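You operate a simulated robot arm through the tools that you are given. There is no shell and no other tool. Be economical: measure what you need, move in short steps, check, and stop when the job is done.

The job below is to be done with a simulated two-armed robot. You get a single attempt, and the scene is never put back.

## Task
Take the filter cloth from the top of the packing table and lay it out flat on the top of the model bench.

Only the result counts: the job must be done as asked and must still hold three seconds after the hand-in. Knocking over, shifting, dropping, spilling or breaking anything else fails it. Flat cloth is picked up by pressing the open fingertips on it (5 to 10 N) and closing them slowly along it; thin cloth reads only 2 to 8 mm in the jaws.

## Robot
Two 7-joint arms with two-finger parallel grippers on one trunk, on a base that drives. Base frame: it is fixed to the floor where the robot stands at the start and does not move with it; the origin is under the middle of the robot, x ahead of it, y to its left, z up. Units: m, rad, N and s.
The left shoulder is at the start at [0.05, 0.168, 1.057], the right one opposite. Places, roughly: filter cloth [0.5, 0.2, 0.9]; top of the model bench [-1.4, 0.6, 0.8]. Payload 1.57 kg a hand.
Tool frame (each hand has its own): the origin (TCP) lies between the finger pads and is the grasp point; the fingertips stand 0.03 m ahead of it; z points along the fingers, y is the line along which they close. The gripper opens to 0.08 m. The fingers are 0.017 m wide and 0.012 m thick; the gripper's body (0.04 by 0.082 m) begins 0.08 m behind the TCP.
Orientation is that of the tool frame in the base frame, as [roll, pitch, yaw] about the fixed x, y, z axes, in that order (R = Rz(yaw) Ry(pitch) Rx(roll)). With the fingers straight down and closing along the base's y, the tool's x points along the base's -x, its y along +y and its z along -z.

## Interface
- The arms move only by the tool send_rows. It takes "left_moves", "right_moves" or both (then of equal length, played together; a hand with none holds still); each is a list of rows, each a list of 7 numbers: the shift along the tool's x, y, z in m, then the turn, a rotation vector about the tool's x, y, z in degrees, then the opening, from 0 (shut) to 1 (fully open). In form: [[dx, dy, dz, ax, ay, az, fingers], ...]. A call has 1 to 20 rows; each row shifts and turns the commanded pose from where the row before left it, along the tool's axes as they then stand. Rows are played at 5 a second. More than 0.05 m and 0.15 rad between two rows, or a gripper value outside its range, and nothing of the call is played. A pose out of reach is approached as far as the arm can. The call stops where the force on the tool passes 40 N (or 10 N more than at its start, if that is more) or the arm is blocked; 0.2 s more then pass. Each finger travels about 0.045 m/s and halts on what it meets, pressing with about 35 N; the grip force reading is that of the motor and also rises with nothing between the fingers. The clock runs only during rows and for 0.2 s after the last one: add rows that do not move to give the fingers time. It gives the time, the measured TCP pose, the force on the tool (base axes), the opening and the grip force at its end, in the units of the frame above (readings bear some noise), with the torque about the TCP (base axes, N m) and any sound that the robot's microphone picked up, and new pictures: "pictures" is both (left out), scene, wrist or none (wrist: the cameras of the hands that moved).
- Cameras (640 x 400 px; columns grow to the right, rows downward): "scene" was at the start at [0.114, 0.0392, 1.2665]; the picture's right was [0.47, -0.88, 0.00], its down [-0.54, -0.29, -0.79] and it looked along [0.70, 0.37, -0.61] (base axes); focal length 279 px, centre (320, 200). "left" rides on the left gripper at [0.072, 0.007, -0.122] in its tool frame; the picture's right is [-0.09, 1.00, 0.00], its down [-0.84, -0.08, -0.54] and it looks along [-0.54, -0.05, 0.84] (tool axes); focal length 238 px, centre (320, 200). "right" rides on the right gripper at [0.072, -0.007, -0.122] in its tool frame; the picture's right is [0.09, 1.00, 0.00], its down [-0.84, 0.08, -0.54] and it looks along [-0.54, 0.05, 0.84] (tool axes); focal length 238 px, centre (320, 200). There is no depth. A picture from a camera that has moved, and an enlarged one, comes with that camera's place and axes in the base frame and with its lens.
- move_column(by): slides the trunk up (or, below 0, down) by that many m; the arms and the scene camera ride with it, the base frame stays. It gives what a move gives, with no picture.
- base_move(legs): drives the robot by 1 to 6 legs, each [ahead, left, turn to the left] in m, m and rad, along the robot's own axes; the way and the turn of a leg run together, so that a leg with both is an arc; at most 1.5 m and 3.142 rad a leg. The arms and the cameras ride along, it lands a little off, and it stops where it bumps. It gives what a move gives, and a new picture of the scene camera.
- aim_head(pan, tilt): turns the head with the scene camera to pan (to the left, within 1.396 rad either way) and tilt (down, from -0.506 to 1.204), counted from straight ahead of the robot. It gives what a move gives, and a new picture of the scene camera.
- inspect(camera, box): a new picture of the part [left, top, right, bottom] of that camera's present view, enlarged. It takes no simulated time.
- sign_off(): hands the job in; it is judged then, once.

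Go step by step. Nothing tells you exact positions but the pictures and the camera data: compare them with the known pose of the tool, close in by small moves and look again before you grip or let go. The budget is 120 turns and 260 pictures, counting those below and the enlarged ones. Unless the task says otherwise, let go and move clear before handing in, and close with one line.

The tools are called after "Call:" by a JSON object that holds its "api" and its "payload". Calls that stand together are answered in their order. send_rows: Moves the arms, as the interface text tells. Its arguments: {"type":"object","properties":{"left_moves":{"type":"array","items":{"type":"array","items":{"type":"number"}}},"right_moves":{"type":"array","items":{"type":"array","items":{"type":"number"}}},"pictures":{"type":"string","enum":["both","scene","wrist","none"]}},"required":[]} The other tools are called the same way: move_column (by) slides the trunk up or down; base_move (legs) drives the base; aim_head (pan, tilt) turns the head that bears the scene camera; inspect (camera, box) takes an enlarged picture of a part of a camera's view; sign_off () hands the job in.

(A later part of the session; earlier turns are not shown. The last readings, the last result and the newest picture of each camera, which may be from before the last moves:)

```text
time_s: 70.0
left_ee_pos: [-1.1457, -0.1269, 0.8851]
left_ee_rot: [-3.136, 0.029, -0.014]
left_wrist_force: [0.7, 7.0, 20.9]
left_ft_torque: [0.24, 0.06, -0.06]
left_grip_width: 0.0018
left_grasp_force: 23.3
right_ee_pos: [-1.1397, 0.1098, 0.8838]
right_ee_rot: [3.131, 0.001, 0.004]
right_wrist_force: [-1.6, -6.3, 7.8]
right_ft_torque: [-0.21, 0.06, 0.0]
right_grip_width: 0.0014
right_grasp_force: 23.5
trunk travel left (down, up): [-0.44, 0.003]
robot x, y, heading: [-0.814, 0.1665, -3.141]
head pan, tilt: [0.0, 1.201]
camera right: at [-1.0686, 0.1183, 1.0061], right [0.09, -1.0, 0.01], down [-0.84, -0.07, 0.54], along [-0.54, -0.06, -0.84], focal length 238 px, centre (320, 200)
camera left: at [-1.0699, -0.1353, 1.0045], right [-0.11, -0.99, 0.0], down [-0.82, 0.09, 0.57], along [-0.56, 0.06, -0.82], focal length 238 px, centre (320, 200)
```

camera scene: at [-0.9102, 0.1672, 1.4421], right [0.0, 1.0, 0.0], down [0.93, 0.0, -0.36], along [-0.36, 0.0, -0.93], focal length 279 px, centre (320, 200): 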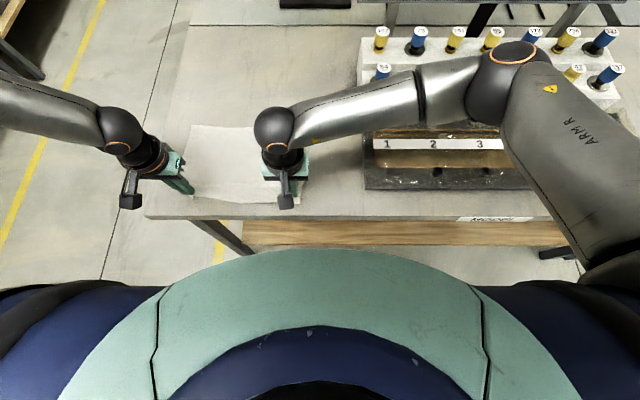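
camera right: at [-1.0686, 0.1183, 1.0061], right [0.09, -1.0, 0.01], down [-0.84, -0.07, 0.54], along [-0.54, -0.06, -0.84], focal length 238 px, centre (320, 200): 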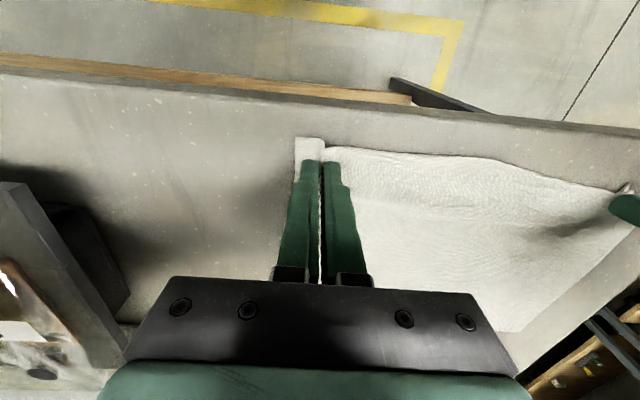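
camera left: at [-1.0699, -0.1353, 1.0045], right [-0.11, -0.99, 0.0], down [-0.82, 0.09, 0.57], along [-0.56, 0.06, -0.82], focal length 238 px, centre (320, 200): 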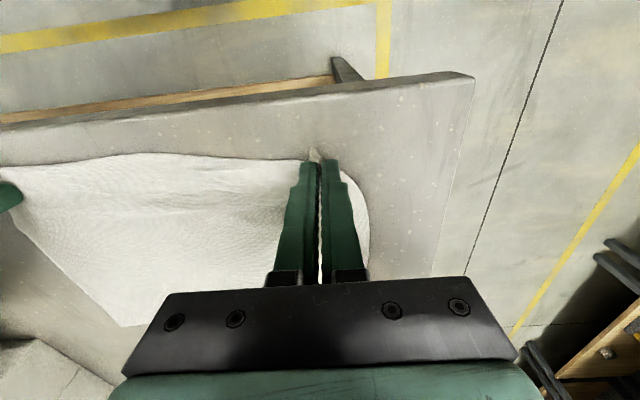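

Touching down. I'll ease the pressure and open the fingers slowly while they stay lightly on the cloth, so the pleats spread out.

Call:
{"api": "send_rows", "payload": {"left_moves": [[0, -0.001, -0.002, 0, 0, 0, 0], [0, 0, -0.001, 0, 0, 0, 0], [0, 0, 0, 0, 0, 0, 0.05], [0, 0, 0, 0, 0, 0, 0.1], [0, 0, 0, 0, 0, 0, 0.15], [0, 0, 0, 0, 0, 0, 0.2], [0, 0, 0, 0, 0, 0, 0.25], [0, 0, 0, 0, 0, 0, 0.3], [0, 0, 0, 0, 0, 0, 0.35], [0, 0, 0, 0, 0, 0, 0.4], [0, 0, 0, 0, 0, 0, 0.45], [0, 0, 0, 0, 0, 0, 0.5], [0, 0, 0, 0, 0, 0, 0.5]], "right_moves": [[0, 0.001, -0.001, 0, 0, 0, 0], [0, 0, 0, 0, 0, 0, 0], [0, 0, 0, 0, 0, 0, 0.05], [0, 0, 0, 0, 0, 0, 0.1], [0, 0, 0, 0, 0, 0, 0.15], [0, 0, 0, 0, 0, 0, 0.2], [0, 0, 0, 0, 0, 0, 0.25], [0, 0, 0, 0, 0, 0, 0.3], [0, 0, 0, 0, 0, 0, 0.35], [0, 0, 0, 0, 0, 0, 0.4], [0, 0, 0, 0, 0, 0, 0.45], [0, 0, 0, 0, 0, 0, 0.5], [0, 0, 0, 0, 0, 0, 0.5]], "pictures": "wrist"}}

```text
time_s: 72.8
left_ee_pos: [-1.1463, -0.1272, 0.8857]
left_ee_rot: [-3.138, 0.026, -0.014]
left_wrist_force: [-0.1, -0.7, -0.5]
left_ft_torque: [-0.02, 0.01, -0.02]
left_grip_width: 0.0401
left_grasp_force: 0.2
right_ee_pos: [-1.1407, 0.1102, 0.8838]
right_ee_rot: [3.134, -0.001, 0.003]
right_wrist_force: [1.0, 0.3, 0.0]
right_ft_torque: [-0.01, -0.02, 0.0]
right_grip_width: 0.04
right_grasp_force: 0.0
trunk travel left (down, up): [-0.44, 0.003]
robot x, y, heading: [-0.8131, 0.1701, -3.141]
head pan, tilt: [0.0, 1.201]
camera right: at [-1.0696, 0.1177, 1.0063], right [0.09, -1.0, 0.01], down [-0.84, -0.08, 0.54], along [-0.54, -0.06, -0.84], focal length 238 px, centre (320, 200)
camera left: at [-1.0709, -0.136, 1.0057], right [-0.11, -0.99, 0.0], down [-0.82, 0.09, 0.56], along [-0.56, 0.06, -0.83], focal length 238 px, centre (320, 200)
```

right: 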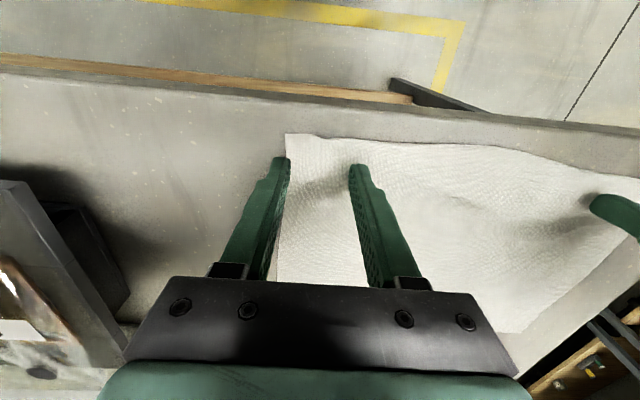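
left: 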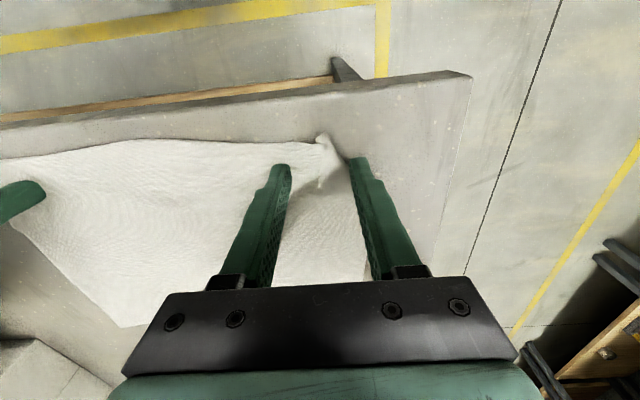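

The right corner is flat, but the left corner looks folded. I'll lift both hands straight up and inspect it.

Call:
{"api": "send_rows", "payload": {"left_moves": [[0, 0, -0.02, 0, 0, 0, 0.5], [0.02, 0, -0.03, 0, 0, 0, 0.5], [0.02, 0, -0.02, 0, 0, 0, 0.5]], "right_moves": [[0, 0, -0.03, 0, 0, 0, 0.5], [0, -0.02, -0.04, 0, 0, 0, 0.5], [0, -0.02, -0.04, 0, 0, 0, 0.5]], "pictures": "both"}}

Call:
{"api": "inspect", "payload": {"camera": "left", "box": [180, 60, 500, 260]}}

```text
time_s: 73.6
left_ee_pos: [-1.1023, -0.1302, 0.9554]
left_ee_rot: [-3.139, 0.025, -0.013]
left_wrist_force: [-0.2, 0.0, -0.5]
left_ft_torque: [0.01, 0.02, -0.01]
left_grip_width: 0.0399
left_grasp_force: 0.0
right_ee_pos: [-1.1415, 0.1516, 0.9963]
right_ee_rot: [3.135, 0.0, 0.004]
right_wrist_force: [-0.2, -0.3, 1.0]
right_ft_torque: [-0.01, 0.04, 0.0]
right_grip_width: 0.0398
right_grasp_force: 0.1
trunk travel left (down, up): [-0.44, 0.003]
robot x, y, heading: [-0.8127, 0.1717, -3.139]
head pan, tilt: [0.0, 1.201]
camera scene: at [-0.9095, 0.1674, 1.4421], right [0.0, 1.0, 0.0], down [0.93, 0.0, -0.36], along [-0.36, 0.0, -0.93], focal length 279 px, centre (320, 200)
camera right: at [-1.0693, 0.1584, 1.1178], right [0.09, -1.0, 0.01], down [-0.84, -0.08, 0.54], along [-0.54, -0.06, -0.84], focal length 238 px, centre (320, 200)
camera left: at [-1.0268, -0.1369, 1.0748], right [-0.11, -0.99, 0.0], down [-0.82, 0.09, 0.56], along [-0.56, 0.06, -0.83], focal length 238 px, centre (320, 200)
```

scene: 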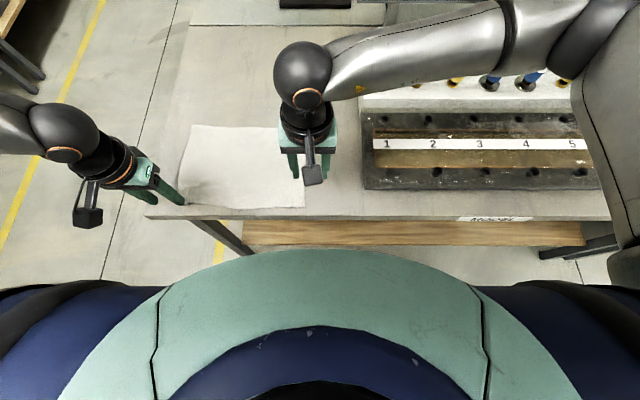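
right: 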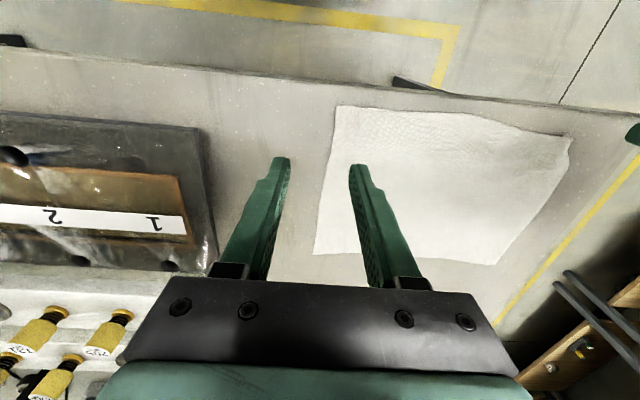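
left: 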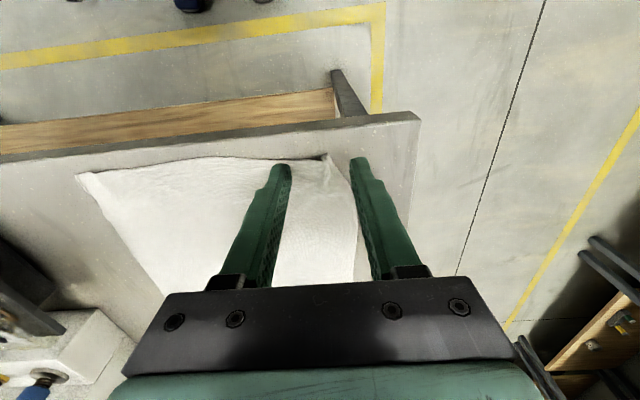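

```text
2.00 times, centred on (340, 160) of left
camera zoom: at [-1.0268, -0.1369, 1.0748], right [-0.11, -0.99, 0.0], down [-0.82, 0.09, 0.56], along [-0.56, 0.06, -0.83], focal length 477 px, centre (280, 280)
```

zoom: 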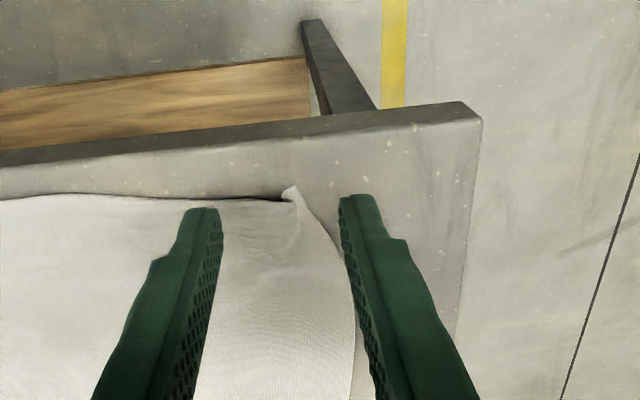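

Almost flat: only the left near corner is a bit curled. I'll move the left hand aside for an unobstructed look.

Call:
{"api": "send_rows", "payload": {"left_moves": [[0, 0.03, -0.03, 0, 0, 0, 0.5], [0, 0.03, -0.02, 0, 0, 0, 0.5], [0, 0.03, -0.02, 0, 0, 0, 0.5]], "pictures": "wrist"}}

Call:
{"api": "inspect", "payload": {"camera": "scene", "box": [140, 110, 320, 222]}}

Call:
{"api": "inspect", "payload": {"camera": "left", "box": [60, 80, 320, 260]}}

```text
time_s: 74.4
left_ee_pos: [-1.1015, -0.2184, 1.0257]
left_ee_rot: [-3.137, 0.023, -0.016]
left_wrist_force: [0.5, 0.2, 0.6]
left_ft_torque: [-0.01, -0.02, 0.0]
left_grip_width: 0.0399
left_grasp_force: 0.1
right_ee_pos: [-1.1404, 0.1497, 0.9959]
right_ee_rot: [3.135, -0.001, 0.002]
right_wrist_force: [-0.4, -0.5, 0.5]
right_ft_torque: [-0.01, -0.01, 0.0]
right_grip_width: 0.0402
right_grasp_force: 0.1
trunk travel left (down, up): [-0.44, 0.003]
robot x, y, heading: [-0.8136, 0.172, -3.143]
head pan, tilt: [0.0, 1.201]
camera left: at [-1.0272, -0.2268, 1.1447], right [-0.11, -0.99, 0.0], down [-0.82, 0.09, 0.56], along [-0.56, 0.06, -0.83], focal length 238 px, centre (320, 200)
```

left: 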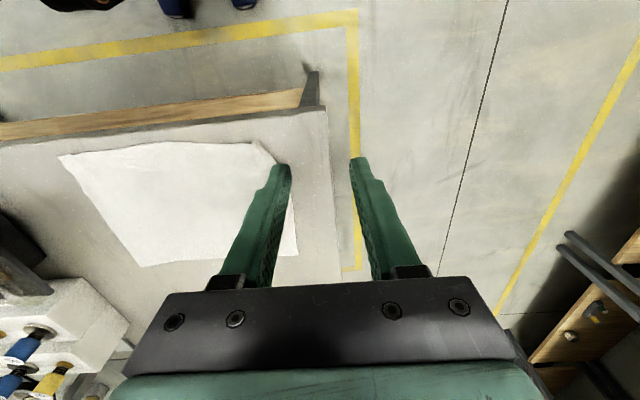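

```text
3.56 times, centred on (230, 166) of scene
camera zoom: at [-0.9097, 0.1671, 1.4421], right [0.0, 1.0, 0.0], down [0.93, 0.0, -0.36], along [-0.36, 0.0, -0.93], focal length 992 px, centre (640, 321)
```

zoom: 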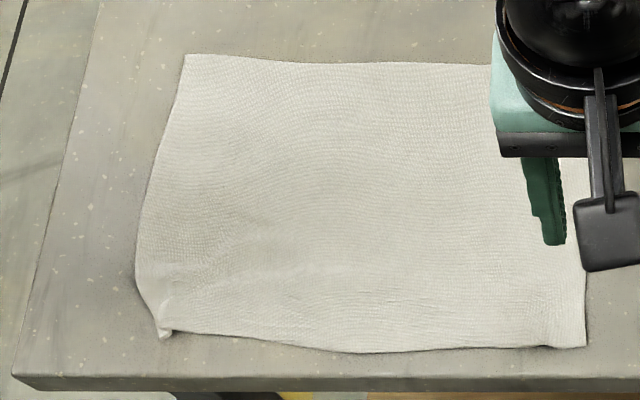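

```text
2.22 times, centred on (190, 170) of left
camera zoom: at [-1.0272, -0.2268, 1.1447], right [-0.11, -0.99, 0.0], down [-0.82, 0.09, 0.56], along [-0.56, 0.06, -0.83], focal length 530 px, centre (609, 267)
```

zoom: 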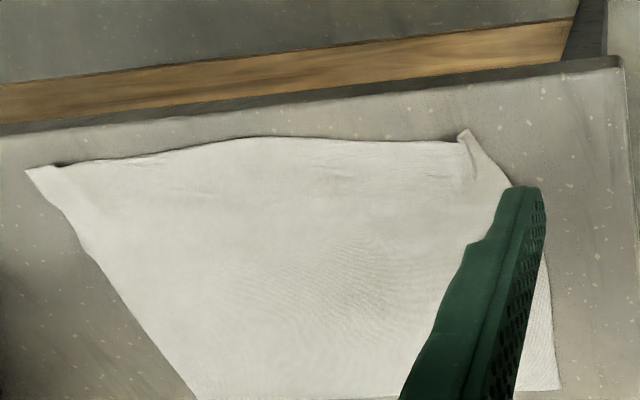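

The cloth lies flat except for a small leftover pleat at the left near corner (about x -1.14, y -0.134). I'll straddle that pleat with slightly open fingers, press lightly and spread it outward.

Call:
{"api": "send_rows", "payload": {"left_moves": [[-0.016, -0.028, 0, 0, 0, 0, 0.25], [-0.016, -0.028, 0.02, 0, 0, 0, 0.25], [-0.015, -0.028, 0.03, 0, 0, 0, 0.25], [0, 0, 0.04, 0, 0, 0, 0.25], [0, 0, 0.03, 0, 0, 0, 0.25], [0, 0, 0, 0, 0, 0, 0.25]], "pictures": "wrist"}}

Call:
{"api": "inspect", "payload": {"camera": "left", "box": [240, 100, 400, 200]}}

```text
time_s: 75.8
left_ee_pos: [-1.1511, -0.1348, 0.905]
left_ee_rot: [-3.138, 0.027, -0.014]
left_wrist_force: [0.3, -0.1, 0.9]
left_ft_torque: [-0.01, 0.02, 0.0]
left_grip_width: 0.0199
left_grasp_force: 0.0
right_ee_pos: [-1.1412, 0.1496, 0.9962]
right_ee_rot: [3.134, -0.002, 0.002]
right_wrist_force: [0.0, -1.1, -0.7]
right_ft_torque: [0.0, -0.03, 0.02]
right_grip_width: 0.0401
right_grasp_force: 0.0
trunk travel left (down, up): [-0.44, 0.003]
robot x, y, heading: [-0.81, 0.1709, -3.14]
head pan, tilt: [0.0, 1.201]
camera left: at [-1.0761, -0.1413, 1.0241], right [-0.11, -0.99, 0.0], down [-0.82, 0.09, 0.56], along [-0.56, 0.06, -0.83], focal length 238 px, centre (320, 200)
```

left: 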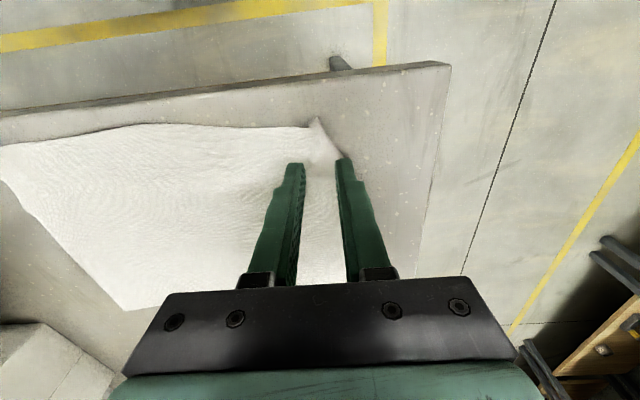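

```text
4.00 times, centred on (320, 150) of left
camera zoom: at [-1.0761, -0.1413, 1.0241], right [-0.11, -0.99, 0.0], down [-0.82, 0.09, 0.56], along [-0.56, 0.06, -0.83], focal length 953 px, centre (320, 400)
```

zoom: 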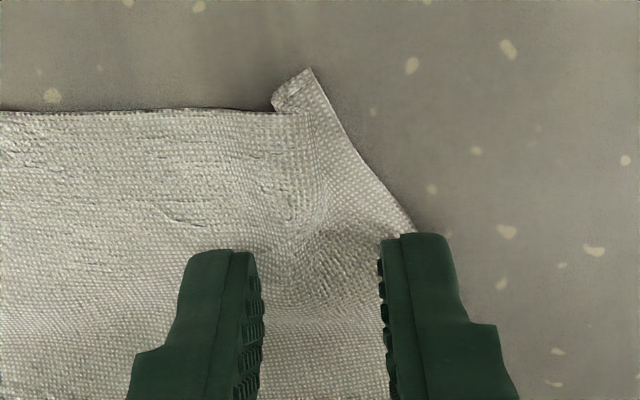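

The corner flap lies in a small Z-pleat. I'll press the closed fingertips on the flap and drag it outward to open the pleat.

Call:
{"api": "send_rows", "payload": {"left_moves": [[0.011, 0.011, 0, 0, 0, 0, 0.0], [0, 0, 0.006, 0, 0, 0, 0.0], [0, 0, 0.006, 0, 0, 0, 0.0], [0, 0, 0.004, 0, 0, 0, 0.0], [0, 0, 0.002, 0, 0, 0, 0.0], [0, 0, 0.001, 0, 0, 0, 0.0], [0, 0, 0, 0, 0, 0, 0.0]], "pictures": "none"}}

Call:
{"api": "inspect", "payload": {"camera": "left", "box": [240, 100, 400, 200]}}

```text
time_s: 77.4
left_ee_pos: [-1.1414, -0.1457, 0.8861]
left_ee_rot: [-3.139, 0.026, -0.014]
left_wrist_force: [0.0, -0.2, -0.4]
left_ft_torque: [-0.01, 0.01, 0.01]
left_grip_width: 0.0
left_grasp_force: 21.5
right_ee_pos: [-1.1413, 0.1506, 0.9948]
right_ee_rot: [3.135, -0.001, 0.002]
right_wrist_force: [0.2, 1.5, 0.3]
right_ft_torque: [0.0, -0.03, -0.02]
right_grip_width: 0.0399
right_grasp_force: 0.1
trunk travel left (down, up): [-0.44, 0.003]
robot x, y, heading: [-0.8133, 0.1693, -3.139]
head pan, tilt: [0.0, 1.201]
```

```text
4.00 times, centred on (320, 150) of left
camera zoom: at [-1.0668, -0.1531, 1.0065], right [-0.11, -0.99, 0.0], down [-0.82, 0.09, 0.56], along [-0.56, 0.06, -0.83], focal length 953 px, centre (320, 400)
```

zoom: 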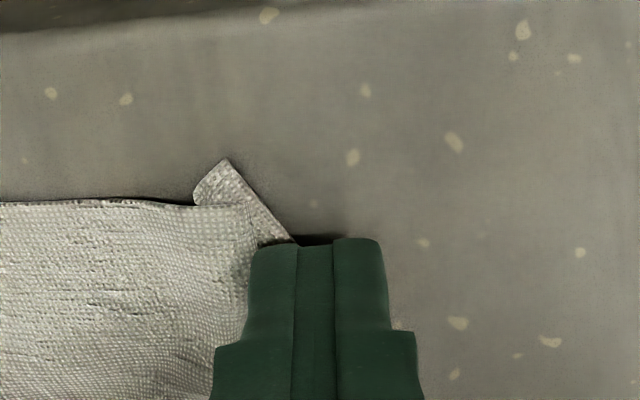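

Call:
{"api": "send_rows", "payload": {"left_moves": [[0.006, -0.003, 0, 0, 0, 0, 0.0], [0, 0, 0.002, 0, 0, 0, 0.0], [0, 0, 0.002, 0, 0, 0, 0.0], [0, 0, 0, 0, 0, 0, 0.0]], "pictures": "none"}}

```text
time_s: 78.4
left_ee_pos: [-1.1363, -0.1433, 0.883]
left_ee_rot: [-3.139, 0.026, -0.013]
left_wrist_force: [-0.1, -0.2, -0.2]
left_ft_torque: [-0.02, 0.0, -0.04]
left_grip_width: 0.0
left_grasp_force: 20.9
right_ee_pos: [-1.1407, 0.1511, 0.9962]
right_ee_rot: [3.134, -0.004, 0.0]
right_wrist_force: [0.8, 0.8, 0.1]
right_ft_torque: [-0.03, -0.01, -0.02]
right_grip_width: 0.0399
right_grasp_force: 0.0
trunk travel left (down, up): [-0.44, 0.003]
robot x, y, heading: [-0.8128, 0.1674, -3.138]
head pan, tilt: [0.0, 1.201]
```

Call:
{"api": "send_rows", "payload": {"left_moves": [[0, 0, 0.0015, 0, 0, 0, 0.0], [0, 0, 0.001, 0, 0, 0, 0.0], [0, 0, 0, 0, 0, 0, 0.0]], "pictures": "none"}}

```text
time_s: 79.2
left_ee_pos: [-1.1347, -0.1426, 0.8806]
left_ee_rot: [-3.139, 0.027, -0.014]
left_wrist_force: [2.7, -2.9, 15.1]
left_ft_torque: [0.05, -0.15, -0.07]
left_grip_width: 0.0001
left_grasp_force: 21.4
right_ee_pos: [-1.141, 0.1507, 0.9956]
right_ee_rot: [3.134, -0.001, 0.004]
right_wrist_force: [-0.8, -0.5, -0.2]
right_ft_torque: [-0.01, 0.02, -0.02]
right_grip_width: 0.0399
right_grasp_force: 0.2
trunk travel left (down, up): [-0.44, 0.003]
robot x, y, heading: [-0.8125, 0.1724, -3.142]
head pan, tilt: [0.0, 1.201]
```

Pressed at about 15 N, which is a bit firm. I'll ease 0.7 mm and drag outward by 2.5 cm.

Call:
{"api": "send_rows", "payload": {"left_moves": [[0, 0.004, -0.0006, 0, 0, 0, 0.0], [0, 0.005, 0, 0, 0, 0, 0.0], [0, 0.005, 0, 0, 0, 0, 0.0], [0, 0.005, 0, 0, 0, 0, 0.0], [0, 0.005, 0, 0, 0, 0, 0.0], [0, 0, 0, 0, 0, 0, 0.0]], "pictures": "none"}}

Call:
{"api": "inspect", "payload": {"camera": "left", "box": [200, 80, 400, 205]}}

```text
time_s: 80.6
left_ee_pos: [-1.1374, -0.1663, 0.8816]
left_ee_rot: [-3.139, 0.026, -0.016]
left_wrist_force: [0.5, 0.9, 7.7]
left_ft_torque: [0.14, 0.0, -0.01]
left_grip_width: 0.0
left_grasp_force: 21.4
right_ee_pos: [-1.1408, 0.1514, 0.9947]
right_ee_rot: [3.135, -0.003, 0.002]
right_wrist_force: [-0.3, -0.5, -0.2]
right_ft_torque: [0.01, -0.02, -0.01]
right_grip_width: 0.0398
right_grasp_force: 0.0
trunk travel left (down, up): [-0.44, 0.003]
robot x, y, heading: [-0.811, 0.1668, -3.139]
head pan, tilt: [0.0, 1.201]
```

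```text
3.20 times, centred on (300, 142) of left
camera zoom: at [-1.0613, -0.1734, 1.0009], right [-0.11, -0.99, 0.0], down [-0.82, 0.09, 0.56], along [-0.56, 0.06, -0.83], focal length 763 px, centre (384, 384)
```

zoom: 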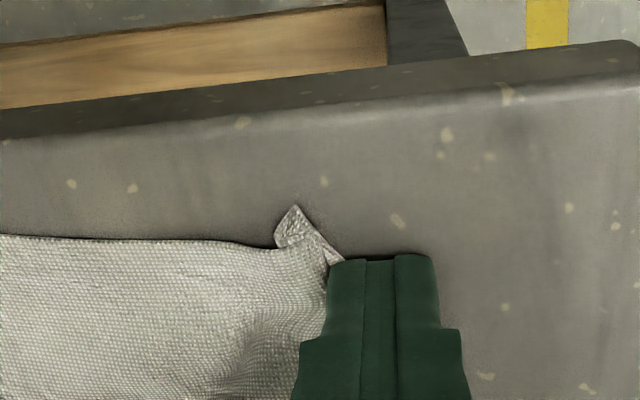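

The corner moved outward. I'll lift and look.

Call:
{"api": "send_rows", "payload": {"left_moves": [[0, 0, -0.02, 0, 0, 0, 0.0], [0, 0.03, -0.03, 0, 0, 0, 0.2], [0, 0.04, -0.03, 0, 0, 0, 0.2]], "pictures": "none"}}

Call:
{"api": "inspect", "payload": {"camera": "left", "box": [120, 100, 320, 225]}}

Call:
{"api": "inspect", "payload": {"camera": "scene", "box": [150, 120, 310, 220]}}

```text
time_s: 81.4
left_ee_pos: [-1.1339, -0.237, 0.9609]
left_ee_rot: [-3.139, 0.024, -0.016]
left_wrist_force: [0.3, -0.2, -0.4]
left_ft_torque: [0.0, -0.02, 0.03]
left_grip_width: 0.0164
left_grasp_force: 0.0
right_ee_pos: [-1.1405, 0.15, 0.996]
right_ee_rot: [3.136, -0.003, 0.003]
right_wrist_force: [0.0, -0.4, -1.1]
right_ft_torque: [-0.01, -0.03, 0.01]
right_grip_width: 0.0401
right_grasp_force: 0.1
trunk travel left (down, up): [-0.44, 0.003]
robot x, y, heading: [-0.8161, 0.1709, -3.14]
head pan, tilt: [0.0, 1.201]
```

```text
3.20 times, centred on (220, 162) of left
camera zoom: at [-1.0591, -0.2449, 1.0807], right [-0.11, -0.99, 0.0], down [-0.82, 0.09, 0.56], along [-0.56, 0.06, -0.83], focal length 763 px, centre (640, 320)
```

zoom: 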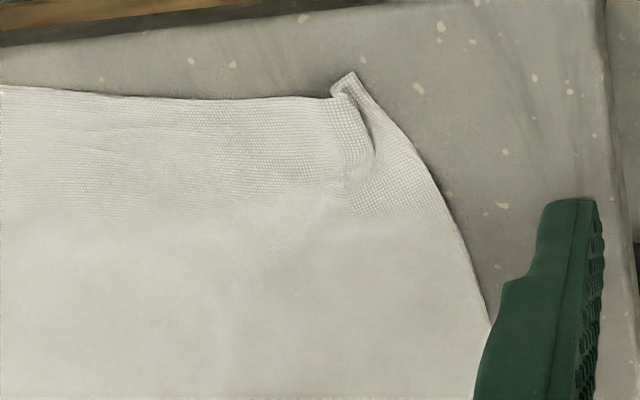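

```text
4.00 times, centred on (230, 170) of scene
camera zoom: at [-0.9096, 0.1667, 1.4421], right [0.0, 1.0, 0.0], down [0.93, 0.0, -0.36], along [-0.36, 0.0, -0.93], focal length 1116 px, centre (680, 320)
```

zoom: 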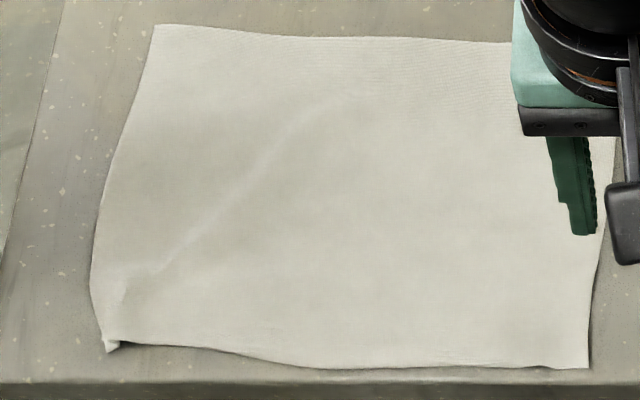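

A narrow pleat remains at about y = -0.152. I'll straddle it with the fingers, press, and open so that the inner finger holds and the outer one spreads the flap.

Call:
{"api": "send_rows", "payload": {"left_moves": [[0, -0.028, 0, 0, 0, 0, 0.12], [0, -0.028, 0.012, 0, 0, 0, 0.12], [0, -0.028, 0.03, 0, 0, 0, 0.12], [0, 0, 0.026, 0, 0, 0, 0.12], [0, 0, 0, 0, 0, 0, 0.12]], "pictures": "none"}}

Call:
{"api": "inspect", "payload": {"camera": "left", "box": [240, 90, 400, 190]}}

```text
time_s: 82.6
left_ee_pos: [-1.1372, -0.1511, 0.8933]
left_ee_rot: [-3.138, 0.027, -0.017]
left_wrist_force: [-0.1, -0.5, 0.1]
left_ft_torque: [-0.02, -0.03, -0.04]
left_grip_width: 0.0096
left_grasp_force: 0.1
right_ee_pos: [-1.1401, 0.1486, 0.9967]
right_ee_rot: [3.135, -0.002, 0.001]
right_wrist_force: [-0.3, 0.6, 0.3]
right_ft_torque: [0.02, 0.02, -0.01]
right_grip_width: 0.0401
right_grasp_force: 0.1
trunk travel left (down, up): [-0.44, 0.003]
robot x, y, heading: [-0.8158, 0.1689, -3.138]
head pan, tilt: [0.0, 1.201]
```

```text
4.00 times, centred on (320, 140) of left
camera zoom: at [-1.0619, -0.1589, 1.0121], right [-0.11, -0.99, 0.0], down [-0.82, 0.09, 0.56], along [-0.56, 0.06, -0.83], focal length 953 px, centre (320, 440)
```

zoom: 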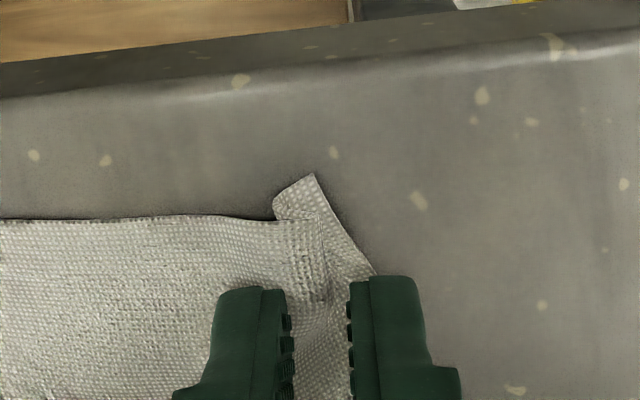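

I can see the pleat now: the flap lies under the main cloth's folded edge. I'll shift slightly toward the corner and press.

Call:
{"api": "send_rows", "payload": {"left_moves": [[0.009, -0.002, 0, 0, 0, 0, 0.12], [0, 0, 0.005, 0, 0, 0, 0.12], [0, 0, 0.004, 0, 0, 0, 0.12], [0, 0, 0.002, 0, 0, 0, 0.12], [0, 0, 0.0015, 0, 0, 0, 0.12], [0, 0, 0, 0, 0, 0, 0.12]], "pictures": "none"}}

Call:
{"api": "inspect", "payload": {"camera": "left", "box": [240, 90, 400, 190]}}

```text
time_s: 84.0
left_ee_pos: [-1.1301, -0.1508, 0.8811]
left_ee_rot: [-3.141, 0.029, -0.016]
left_wrist_force: [-1.2, -2.5, 13.6]
left_ft_torque: [0.01, 0.0, 0.02]
left_grip_width: 0.0091
left_grasp_force: 0.0
right_ee_pos: [-1.1413, 0.1505, 0.9959]
right_ee_rot: [3.134, -0.002, 0.0]
right_wrist_force: [-0.1, 0.5, 0.0]
right_ft_torque: [-0.03, 0.01, 0.01]
right_grip_width: 0.04
right_grasp_force: 0.1
trunk travel left (down, up): [-0.44, 0.003]
robot x, y, heading: [-0.8126, 0.1694, -3.143]
head pan, tilt: [0.0, 1.201]
```

```text
4.00 times, centred on (320, 140) of left
camera zoom: at [-1.0526, -0.1578, 1.0005], right [-0.11, -0.99, 0.0], down [-0.82, 0.09, 0.57], along [-0.56, 0.06, -0.82], focal length 953 px, centre (320, 440)
```

zoom: 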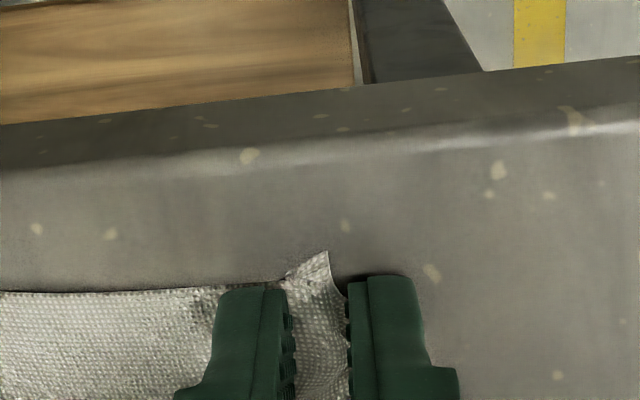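

Inner finger is on the main cloth and the outer one on the flap. I'll spread now, shifting the hand outward as it opens.

Call:
{"api": "send_rows", "payload": {"left_moves": [[0, 0.0015, 0, 0, 0, 0, 0.16], [0, 0.0016, 0, 0, 0, 0, 0.2], [0, 0.0016, 0, 0, 0, 0, 0.24], [0, 0.0016, 0, 0, 0, 0, 0.28], [0, 0.0016, 0, 0, 0, 0, 0.32], [0, 0.0016, 0, 0, 0, 0, 0.36], [0, 0.0016, 0, 0, 0, 0, 0.4], [0, 0.0016, 0, 0, 0, 0, 0.44], [0, 0, 0, 0, 0, 0, 0.44]], "pictures": "none"}}

Call:
{"api": "inspect", "payload": {"camera": "left", "box": [240, 90, 400, 190]}}

```text
time_s: 86.0
left_ee_pos: [-1.129, -0.1628, 0.8821]
left_ee_rot: [-3.139, 0.028, -0.016]
left_wrist_force: [-4.6, -1.8, 22.5]
left_ft_torque: [0.39, 0.05, 0.08]
left_grip_width: 0.0338
left_grasp_force: 0.1
right_ee_pos: [-1.1407, 0.1515, 0.9961]
right_ee_rot: [3.135, -0.003, 0.001]
right_wrist_force: [-0.1, 0.5, 0.1]
right_ft_torque: [-0.01, 0.0, -0.05]
right_grip_width: 0.0398
right_grasp_force: 0.0
trunk travel left (down, up): [-0.44, 0.003]
robot x, y, heading: [-0.8138, 0.1715, -3.141]
head pan, tilt: [0.0, 1.201]
```

```text
4.00 times, centred on (320, 140) of left
camera zoom: at [-1.0526, -0.17, 1.0003], right [-0.11, -0.99, 0.0], down [-0.82, 0.09, 0.57], along [-0.56, 0.06, -0.82], focal length 953 px, centre (320, 440)
```

zoom: 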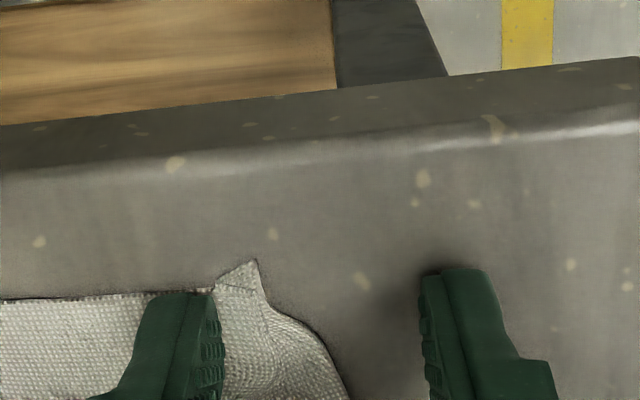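

The outer finger slipped off the flap. I'll instead pinch the small flap itself, lift the corner so the pleat hangs out, and lay it back outward.

Call:
{"api": "send_rows", "payload": {"left_moves": [[0, 0, -0.004, 0, 0, 0, 0.44], [0, 0, -0.004, 0, 0, 0, 0.24], [0, -0.009, 0, 0, 0, 0, 0.24], [0, 0, 0.003, 0, 0, 0, 0.24], [0, 0, 0.003, 0, 0, 0, 0.24], [0, 0, 0.0008, 0, 0, 0, 0.24], [0, 0, 0, 0, 0, 0, 0.24]], "pictures": "none"}}

Call:
{"api": "inspect", "payload": {"camera": "left", "box": [240, 90, 400, 190]}}

```text
time_s: 87.6
left_ee_pos: [-1.1279, -0.1551, 0.8824]
left_ee_rot: [-3.137, 0.027, -0.017]
left_wrist_force: [1.4, 1.3, 5.2]
left_ft_torque: [0.08, -0.04, 0.03]
left_grip_width: 0.0193
left_grasp_force: 0.2
right_ee_pos: [-1.1413, 0.1506, 0.9962]
right_ee_rot: [3.134, 0.0, 0.002]
right_wrist_force: [-0.3, 1.3, -0.1]
right_ft_torque: [0.01, 0.0, 0.0]
right_grip_width: 0.0398
right_grasp_force: 0.1
trunk travel left (down, up): [-0.44, 0.003]
robot x, y, heading: [-0.8125, 0.1672, -3.143]
head pan, tilt: [0.0, 1.201]
```

```text
4.00 times, centred on (320, 140) of left
camera zoom: at [-1.0524, -0.162, 1.0006], right [-0.11, -0.99, 0.0], down [-0.82, 0.09, 0.56], along [-0.56, 0.06, -0.83], focal length 953 px, centre (320, 440)
```

zoom: 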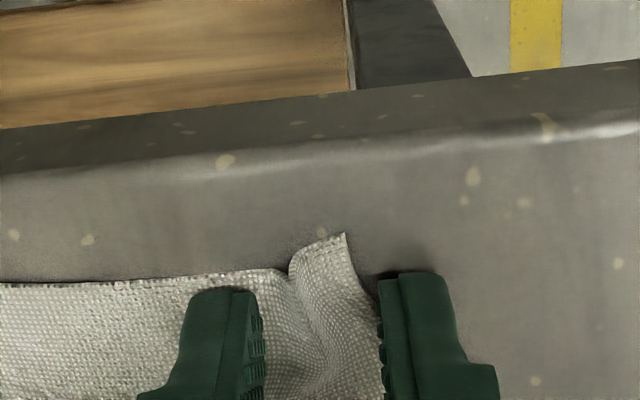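

Call:
{"api": "send_rows", "payload": {"left_moves": [[0, 0, -0.005, 0, 0, 0, 0.22], [0, 0.008, 0, 0, 0, 0, 0.22], [0.003, 0, 0.003, 0, 0, 0, 0.22], [0, 0, 0.0022, 0, 0, 0, 0.22], [0, 0, 0, 0, 0, 0, 0.22], [0, 0, 0, 0, 0, 0, 0.18], [0, 0, 0, 0, 0, 0, 0.14], [0, 0, 0, 0, 0, 0, 0.1], [0, 0, 0, 0, 0, 0, 0.06], [0, 0, 0, 0, 0, 0, 0.02], [0, 0, 0, 0, 0, 0, 0.0], [0, 0, 0, 0, 0, 0, 0.0]], "pictures": "none"}}

Call:
{"api": "inspect", "payload": {"camera": "left", "box": [240, 90, 400, 190]}}

```text
time_s: 90.2
left_ee_pos: [-1.125, -0.1601, 0.882]
left_ee_rot: [-3.137, 0.027, -0.015]
left_wrist_force: [-1.5, 1.4, 22.6]
left_ft_torque: [0.12, -0.03, 0.01]
left_grip_width: 0.0
left_grasp_force: 21.5
right_ee_pos: [-1.1401, 0.1507, 0.9951]
right_ee_rot: [3.131, -0.001, 0.002]
right_wrist_force: [0.1, 1.0, 0.1]
right_ft_torque: [-0.04, 0.02, 0.0]
right_grip_width: 0.0399
right_grasp_force: 0.0
trunk travel left (down, up): [-0.44, 0.003]
robot x, y, heading: [-0.811, 0.1696, -3.139]
head pan, tilt: [0.0, 1.201]
```

```text
4.00 times, centred on (320, 140) of left
camera zoom: at [-1.0493, -0.1679, 1.0011], right [-0.11, -0.99, 0.0], down [-0.82, 0.09, 0.57], along [-0.56, 0.06, -0.82], focal length 953 px, centre (320, 440)
```

zoom: 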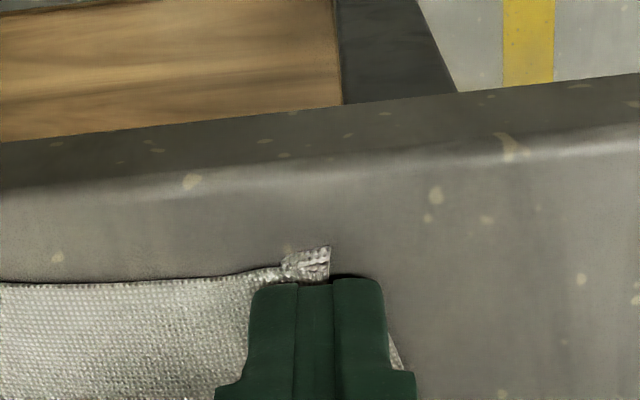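

Nothing was pinched, but the fingers now sit squarely on the flap. I'll ease the pressure and drag it outward by 12 mm.

Call:
{"api": "send_rows", "payload": {"left_moves": [[0, 0.002, -0.001, 0, 0, 0, 0.0], [0, 0.004, 0, 0, 0, 0, 0.0], [0, 0.004, 0, 0, 0, 0, 0.0], [0, 0.003, 0, 0, 0, 0, 0.0], [0, 0, -0.01, 0, 0, 0, 0.0], [0, 0.03, -0.03, 0, 0, 0, 0.2], [0, 0.04, -0.03, 0, 0, 0, 0.2]], "pictures": "none"}}

Call:
{"api": "inspect", "payload": {"camera": "left", "box": [120, 100, 320, 225]}}

Call:
{"api": "inspect", "payload": {"camera": "scene", "box": [150, 120, 310, 220]}}

```text
time_s: 91.8
left_ee_pos: [-1.1221, -0.2447, 0.9516]
left_ee_rot: [-3.137, 0.023, -0.015]
left_wrist_force: [0.1, 0.5, 1.0]
left_ft_torque: [-0.03, 0.03, -0.01]
left_grip_width: 0.0158
left_grasp_force: 0.1
right_ee_pos: [-1.1416, 0.1488, 0.9965]
right_ee_rot: [3.136, -0.001, 0.004]
right_wrist_force: [-0.8, 0.3, 0.6]
right_ft_torque: [-0.03, -0.02, 0.06]
right_grip_width: 0.0398
right_grasp_force: 0.1
trunk travel left (down, up): [-0.44, 0.003]
robot x, y, heading: [-0.8121, 0.1668, -3.14]
head pan, tilt: [0.0, 1.201]
```

```text
3.20 times, centred on (220, 162) of left
camera zoom: at [-1.0465, -0.2522, 1.0709], right [-0.11, -0.99, 0.0], down [-0.82, 0.09, 0.56], along [-0.56, 0.06, -0.83], focal length 763 px, centre (640, 320)
```

zoom: 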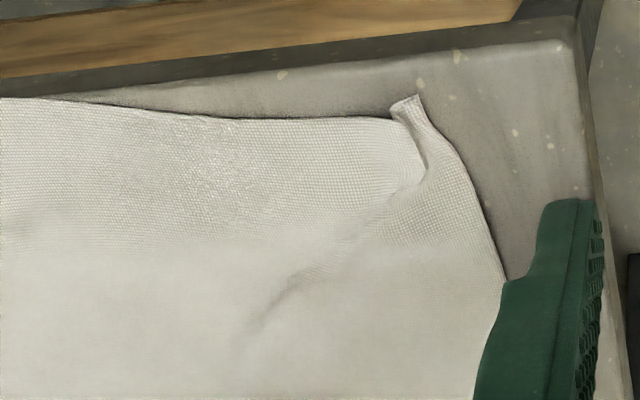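

```text
4.00 times, centred on (230, 170) of scene
camera zoom: at [-0.9096, 0.1668, 1.4421], right [0.0, 1.0, 0.0], down [0.93, 0.0, -0.36], along [-0.36, 0.0, -0.93], focal length 1116 px, centre (680, 320)
```

zoom: 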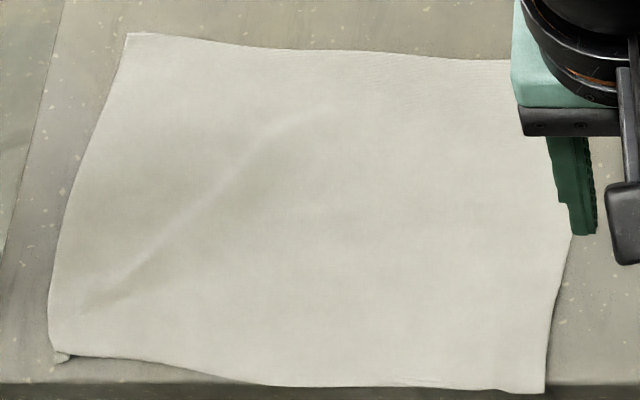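

Those drags shifted the whole cloth a bit, so its near-right corner is now right at the bench edge (x ≈ -1.095). I'll press on its far part with both hands and pull it back toward the bench's middle.

Call:
{"api": "send_rows", "payload": {"left_moves": [[-0.0305, -0.019, 0, 0, 0, 0, 0], [-0.0305, -0.019, 0, 0, 0, 0, 0], [-0.0305, -0.019, 0, 0, 0, 0, 0], [-0.0305, -0.019, 0.01, 0, 0, 0, 0], [-0.0305, -0.019, 0.02, 0, 0, 0, 0], [-0.0305, -0.019, 0.02, 0, 0, 0, 0], [0, 0, 0, 0, 0, 0, 0]], "right_moves": [[-0.024, 0.013, 0, 0, 0, 0, 0], [-0.024, 0.013, 0.01, 0, 0, 0, 0], [-0.024, 0.013, 0.02, 0, 0, 0, 0], [-0.024, 0.013, 0.02, 0, 0, 0, 0], [-0.024, 0.013, 0.02, 0, 0, 0, 0], [-0.024, 0.013, 0.025, 0, 0, 0, 0], [0, 0, 0, 0, 0, 0, 0]]}}

```text
time_s: 93.4
left_ee_pos: [-1.2831, -0.1377, 0.9347]
left_ee_rot: [-3.137, 0.028, -0.015]
left_wrist_force: [-0.6, 0.7, -0.6]
left_ft_torque: [-0.04, 0.02, 0.04]
left_grip_width: 0.0
left_grasp_force: 20.8
left hand out of reach, approached as far as the arm can: row 6
right_ee_pos: [-1.2821, 0.0744, 0.9026]
right_ee_rot: [3.134, -0.003, 0.002]
right_wrist_force: [0.1, 0.7, -0.2]
right_ft_torque: [0.0, 0.02, -0.02]
right_grip_width: 0.0002
right_grasp_force: 21.6
trunk travel left (down, up): [-0.44, 0.003]
robot x, y, heading: [-0.8094, 0.1692, -3.14]
head pan, tilt: [0.0, 1.201]
camera scene: at [-0.9106, 0.1681, 1.4421], right [0.0, 1.0, 0.0], down [0.93, 0.0, -0.36], along [-0.36, 0.0, -0.93], focal length 279 px, centre (320, 200)
camera right: at [-1.2117, 0.0819, 1.0233], right [0.1, -1.0, 0.01], down [-0.84, -0.08, 0.54], along [-0.54, -0.06, -0.84], focal length 238 px, centre (320, 200)
camera left: at [-1.2071, -0.1452, 1.0546], right [-0.11, -0.99, 0.0], down [-0.82, 0.09, 0.56], along [-0.56, 0.06, -0.83], focal length 238 px, centre (320, 200)
```

scene: 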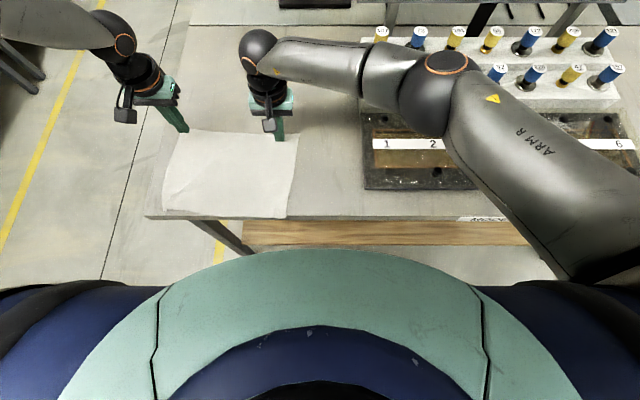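
right: 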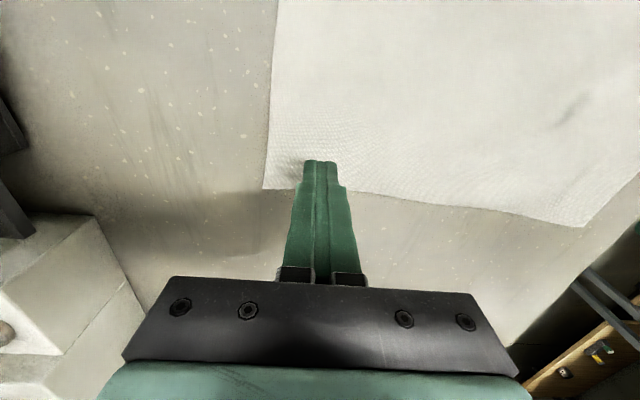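
left: 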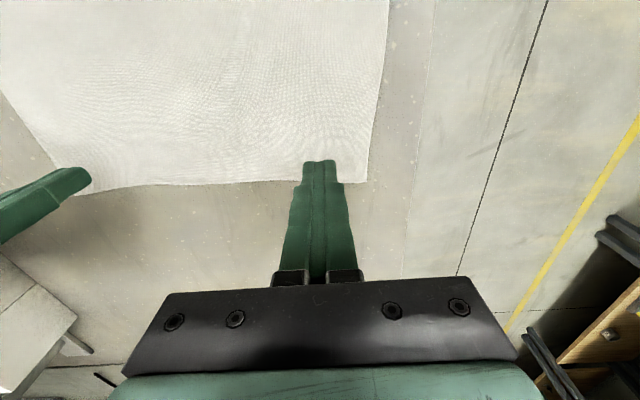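

The left arm can't reach further down and forward with the trunk this high. I'll raise the hands and lower the trunk by 0.13 m to gain reach.

Call:
{"api": "send_rows", "payload": {"left_moves": [[0, 0, -0.025, 0, 0, 0, 0], [0, 0, -0.025, 0, 0, 0, 0], [0, 0, -0.025, 0, 0, 0, 0], [0, 0, -0.025, 0, 0, 0, 0], [0, 0, 0, 0, 0, 0, 0]], "right_moves": [[0, 0, -0.035, 0, 0, 0, 0], [0, 0, -0.035, 0, 0, 0, 0], [0, 0, -0.035, 0, 0, 0, 0], [0, 0, -0.035, 0, 0, 0, 0], [0, 0, 0, 0, 0, 0, 0]], "pictures": "none"}}

Call:
{"api": "move_column", "payload": {"by": -0.13}}

```text
time_s: 94.6
left_ee_pos: [-1.2776, -0.139, 1.0374]
left_ee_rot: [-3.139, 0.025, -0.013]
left_wrist_force: [-1.4, 0.7, 0.4]
left_ft_torque: [-0.02, 0.0, -0.02]
left_grip_width: 0.0
left_grasp_force: 21.3
right_ee_pos: [-1.2854, 0.0744, 1.0393]
right_ee_rot: [3.135, -0.004, 0.001]
right_wrist_force: [0.1, -0.1, -0.4]
right_ft_torque: [0.01, 0.03, 0.01]
right_grip_width: 0.0002
right_grasp_force: 21.4
trunk travel left (down, up): [-0.44, 0.003]
robot x, y, heading: [-0.8145, 0.1693, -3.14]
head pan, tilt: [0.0, 1.201]
```

```text
time_s: 96.2
left_ee_pos: [-1.2806, -0.1396, 0.9071]
left_ee_rot: [-3.138, 0.026, -0.015]
left_wrist_force: [0.0, 0.3, -0.1]
left_ft_torque: [0.04, -0.03, 0.01]
left_grip_width: 0.0003
left_grasp_force: 21.6
right_ee_pos: [-1.2855, 0.0737, 0.9106]
right_ee_rot: [3.135, -0.003, 0.004]
right_wrist_force: [0.1, -0.7, -0.5]
right_ft_torque: [0.0, 0.01, -0.02]
right_grip_width: 0.0001
right_grasp_force: 21.4
trunk travel left (down, up): [-0.31, 0.133]
robot x, y, heading: [-0.8113, 0.1681, -3.135]
head pan, tilt: [0.0, 1.201]
```

Call:
{"api": "send_rows", "payload": {"left_moves": [[-0.014, 0, 0.004, 0, 0, 0, 0], [-0.013, 0, 0.006, 0, 0, 0, 0], [0, 0, 0.006, 0, 0, 0, 0], [0, 0, 0.006, 0, 0, 0, 0], [0, 0, 0, 0, 0, 0, 0]], "right_moves": [[-0.006, 0, 0.007, 0, 0, 0, 0], [0, 0, 0.007, 0, 0, 0, 0], [0, 0, 0.007, 0, 0, 0, 0], [0, 0, 0.005, 0, 0, 0, 0], [0, 0, 0, 0, 0, 0, 0]], "pictures": "none"}}

```text
time_s: 97.4
left_ee_pos: [-1.3061, -0.1384, 0.8846]
left_ee_rot: [-3.137, 0.026, -0.012]
left_wrist_force: [0.1, -0.3, 0.6]
left_ft_torque: [-0.01, 0.0, -0.01]
left_grip_width: 0.0002
left_grasp_force: 21.6
right_ee_pos: [-1.29, 0.0727, 0.886]
right_ee_rot: [3.135, -0.003, 0.003]
right_wrist_force: [0.8, 0.3, 0.6]
right_ft_torque: [0.03, 0.0, -0.01]
right_grip_width: 0.0
right_grasp_force: 21.3
trunk travel left (down, up): [-0.31, 0.133]
robot x, y, heading: [-0.8115, 0.1682, -3.141]
head pan, tilt: [0.0, 1.201]
```

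Call:
{"api": "send_rows", "payload": {"left_moves": [[0, 0, 0.002, 0, 0, 0, 0], [0, 0, 0.0015, 0, 0, 0, 0], [0, 0, 0, 0, 0, 0, 0]], "right_moves": [[0, 0, 0.0025, 0, 0, 0, 0], [0, 0, 0.002, 0, 0, 0, 0], [0, 0, 0, 0, 0, 0, 0]], "pictures": "none"}}

```text
time_s: 98.2
left_ee_pos: [-1.3071, -0.1383, 0.8827]
left_ee_rot: [-3.137, 0.027, -0.014]
left_wrist_force: [0.5, -0.3, -0.3]
left_ft_torque: [-0.01, 0.03, -0.04]
left_grip_width: 0.0
left_grasp_force: 21.2
right_ee_pos: [-1.2918, 0.0727, 0.881]
right_ee_rot: [3.134, 0.001, 0.001]
right_wrist_force: [0.6, 1.9, 10.1]
right_ft_torque: [0.08, 0.05, 0.0]
right_grip_width: 0.0002
right_grasp_force: 20.6
trunk travel left (down, up): [-0.31, 0.133]
robot x, y, heading: [-0.8102, 0.1703, -3.137]
head pan, tilt: [0.0, 1.201]
```

Call:
{"api": "send_rows", "payload": {"left_moves": [[0, 0, 0.0012, 0, 0, 0, 0], [0, 0, 0.0008, 0, 0, 0, 0], [-0.005, -0.002, 0, 0, 0, 0, 0], [-0.005, -0.002, 0, 0, 0, 0, 0], [-0.005, -0.002, 0, 0, 0, 0, 0], [-0.005, -0.002, 0, 0, 0, 0, 0], [-0.005, -0.002, 0, 0, 0, 0, 0], [-0.005, -0.002, 0, 0, 0, 0, 0], [0, 0, 0, 0, 0, 0, 0]], "right_moves": [[0, 0, 0, 0, 0, 0, 0], [0, 0, 0, 0, 0, 0, 0], [-0.005, -0.0025, 0, 0, 0, 0, 0], [-0.005, -0.0025, 0, 0, 0, 0, 0], [-0.005, -0.0025, 0, 0, 0, 0, 0], [-0.005, -0.0025, 0, 0, 0, 0, 0], [-0.005, -0.0025, 0, 0, 0, 0, 0], [-0.005, -0.0025, 0, 0, 0, 0, 0], [0, 0, 0, 0, 0, 0, 0]], "pictures": "scene"}}

Call:
{"api": "inspect", "payload": {"camera": "scene", "box": [140, 120, 340, 245]}}

```text
time_s: 100.2
left_ee_pos: [-1.3358, -0.1262, 0.8809]
left_ee_rot: [-3.14, 0.028, -0.015]
left_wrist_force: [0.8, 1.6, 4.7]
left_ft_torque: [0.06, -0.08, -0.03]
left_grip_width: 0.0003
left_grasp_force: 21.5
right_ee_pos: [-1.3205, 0.0884, 0.8826]
right_ee_rot: [3.134, 0.0, 0.002]
right_wrist_force: [4.0, -3.6, 15.0]
right_ft_torque: [-0.06, -0.04, 0.01]
right_grip_width: 0.0001
right_grasp_force: 21.5
trunk travel left (down, up): [-0.31, 0.133]
robot x, y, heading: [-0.8136, 0.1716, -3.143]
head pan, tilt: [0.0, 1.201]
camera scene: at [-0.9081, 0.1676, 1.3124], right [0.0, 1.0, 0.0], down [0.93, 0.0, -0.36], along [-0.36, 0.0, -0.93], focal length 279 px, centre (320, 200)
```

scene: 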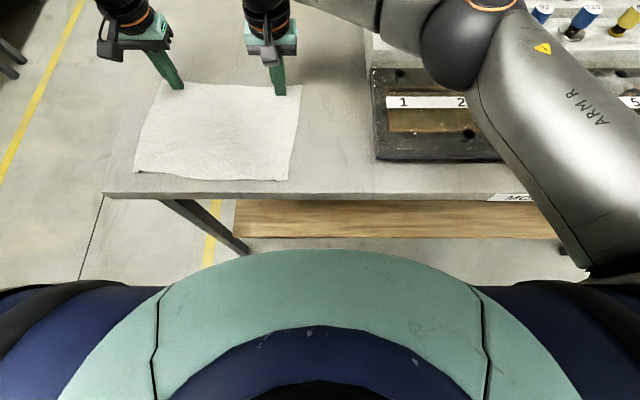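

```text
3.20 times, centred on (240, 182) of scene
camera zoom: at [-0.9081, 0.1676, 1.3124], right [0.0, 1.0, 0.0], down [0.93, 0.0, -0.36], along [-0.36, 0.0, -0.93], focal length 892 px, centre (576, 256)
```

zoom: 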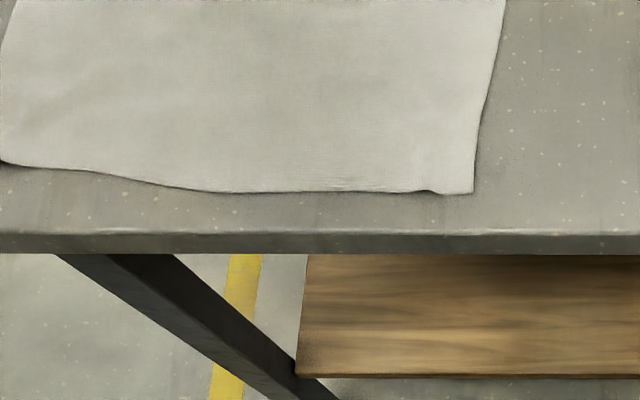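

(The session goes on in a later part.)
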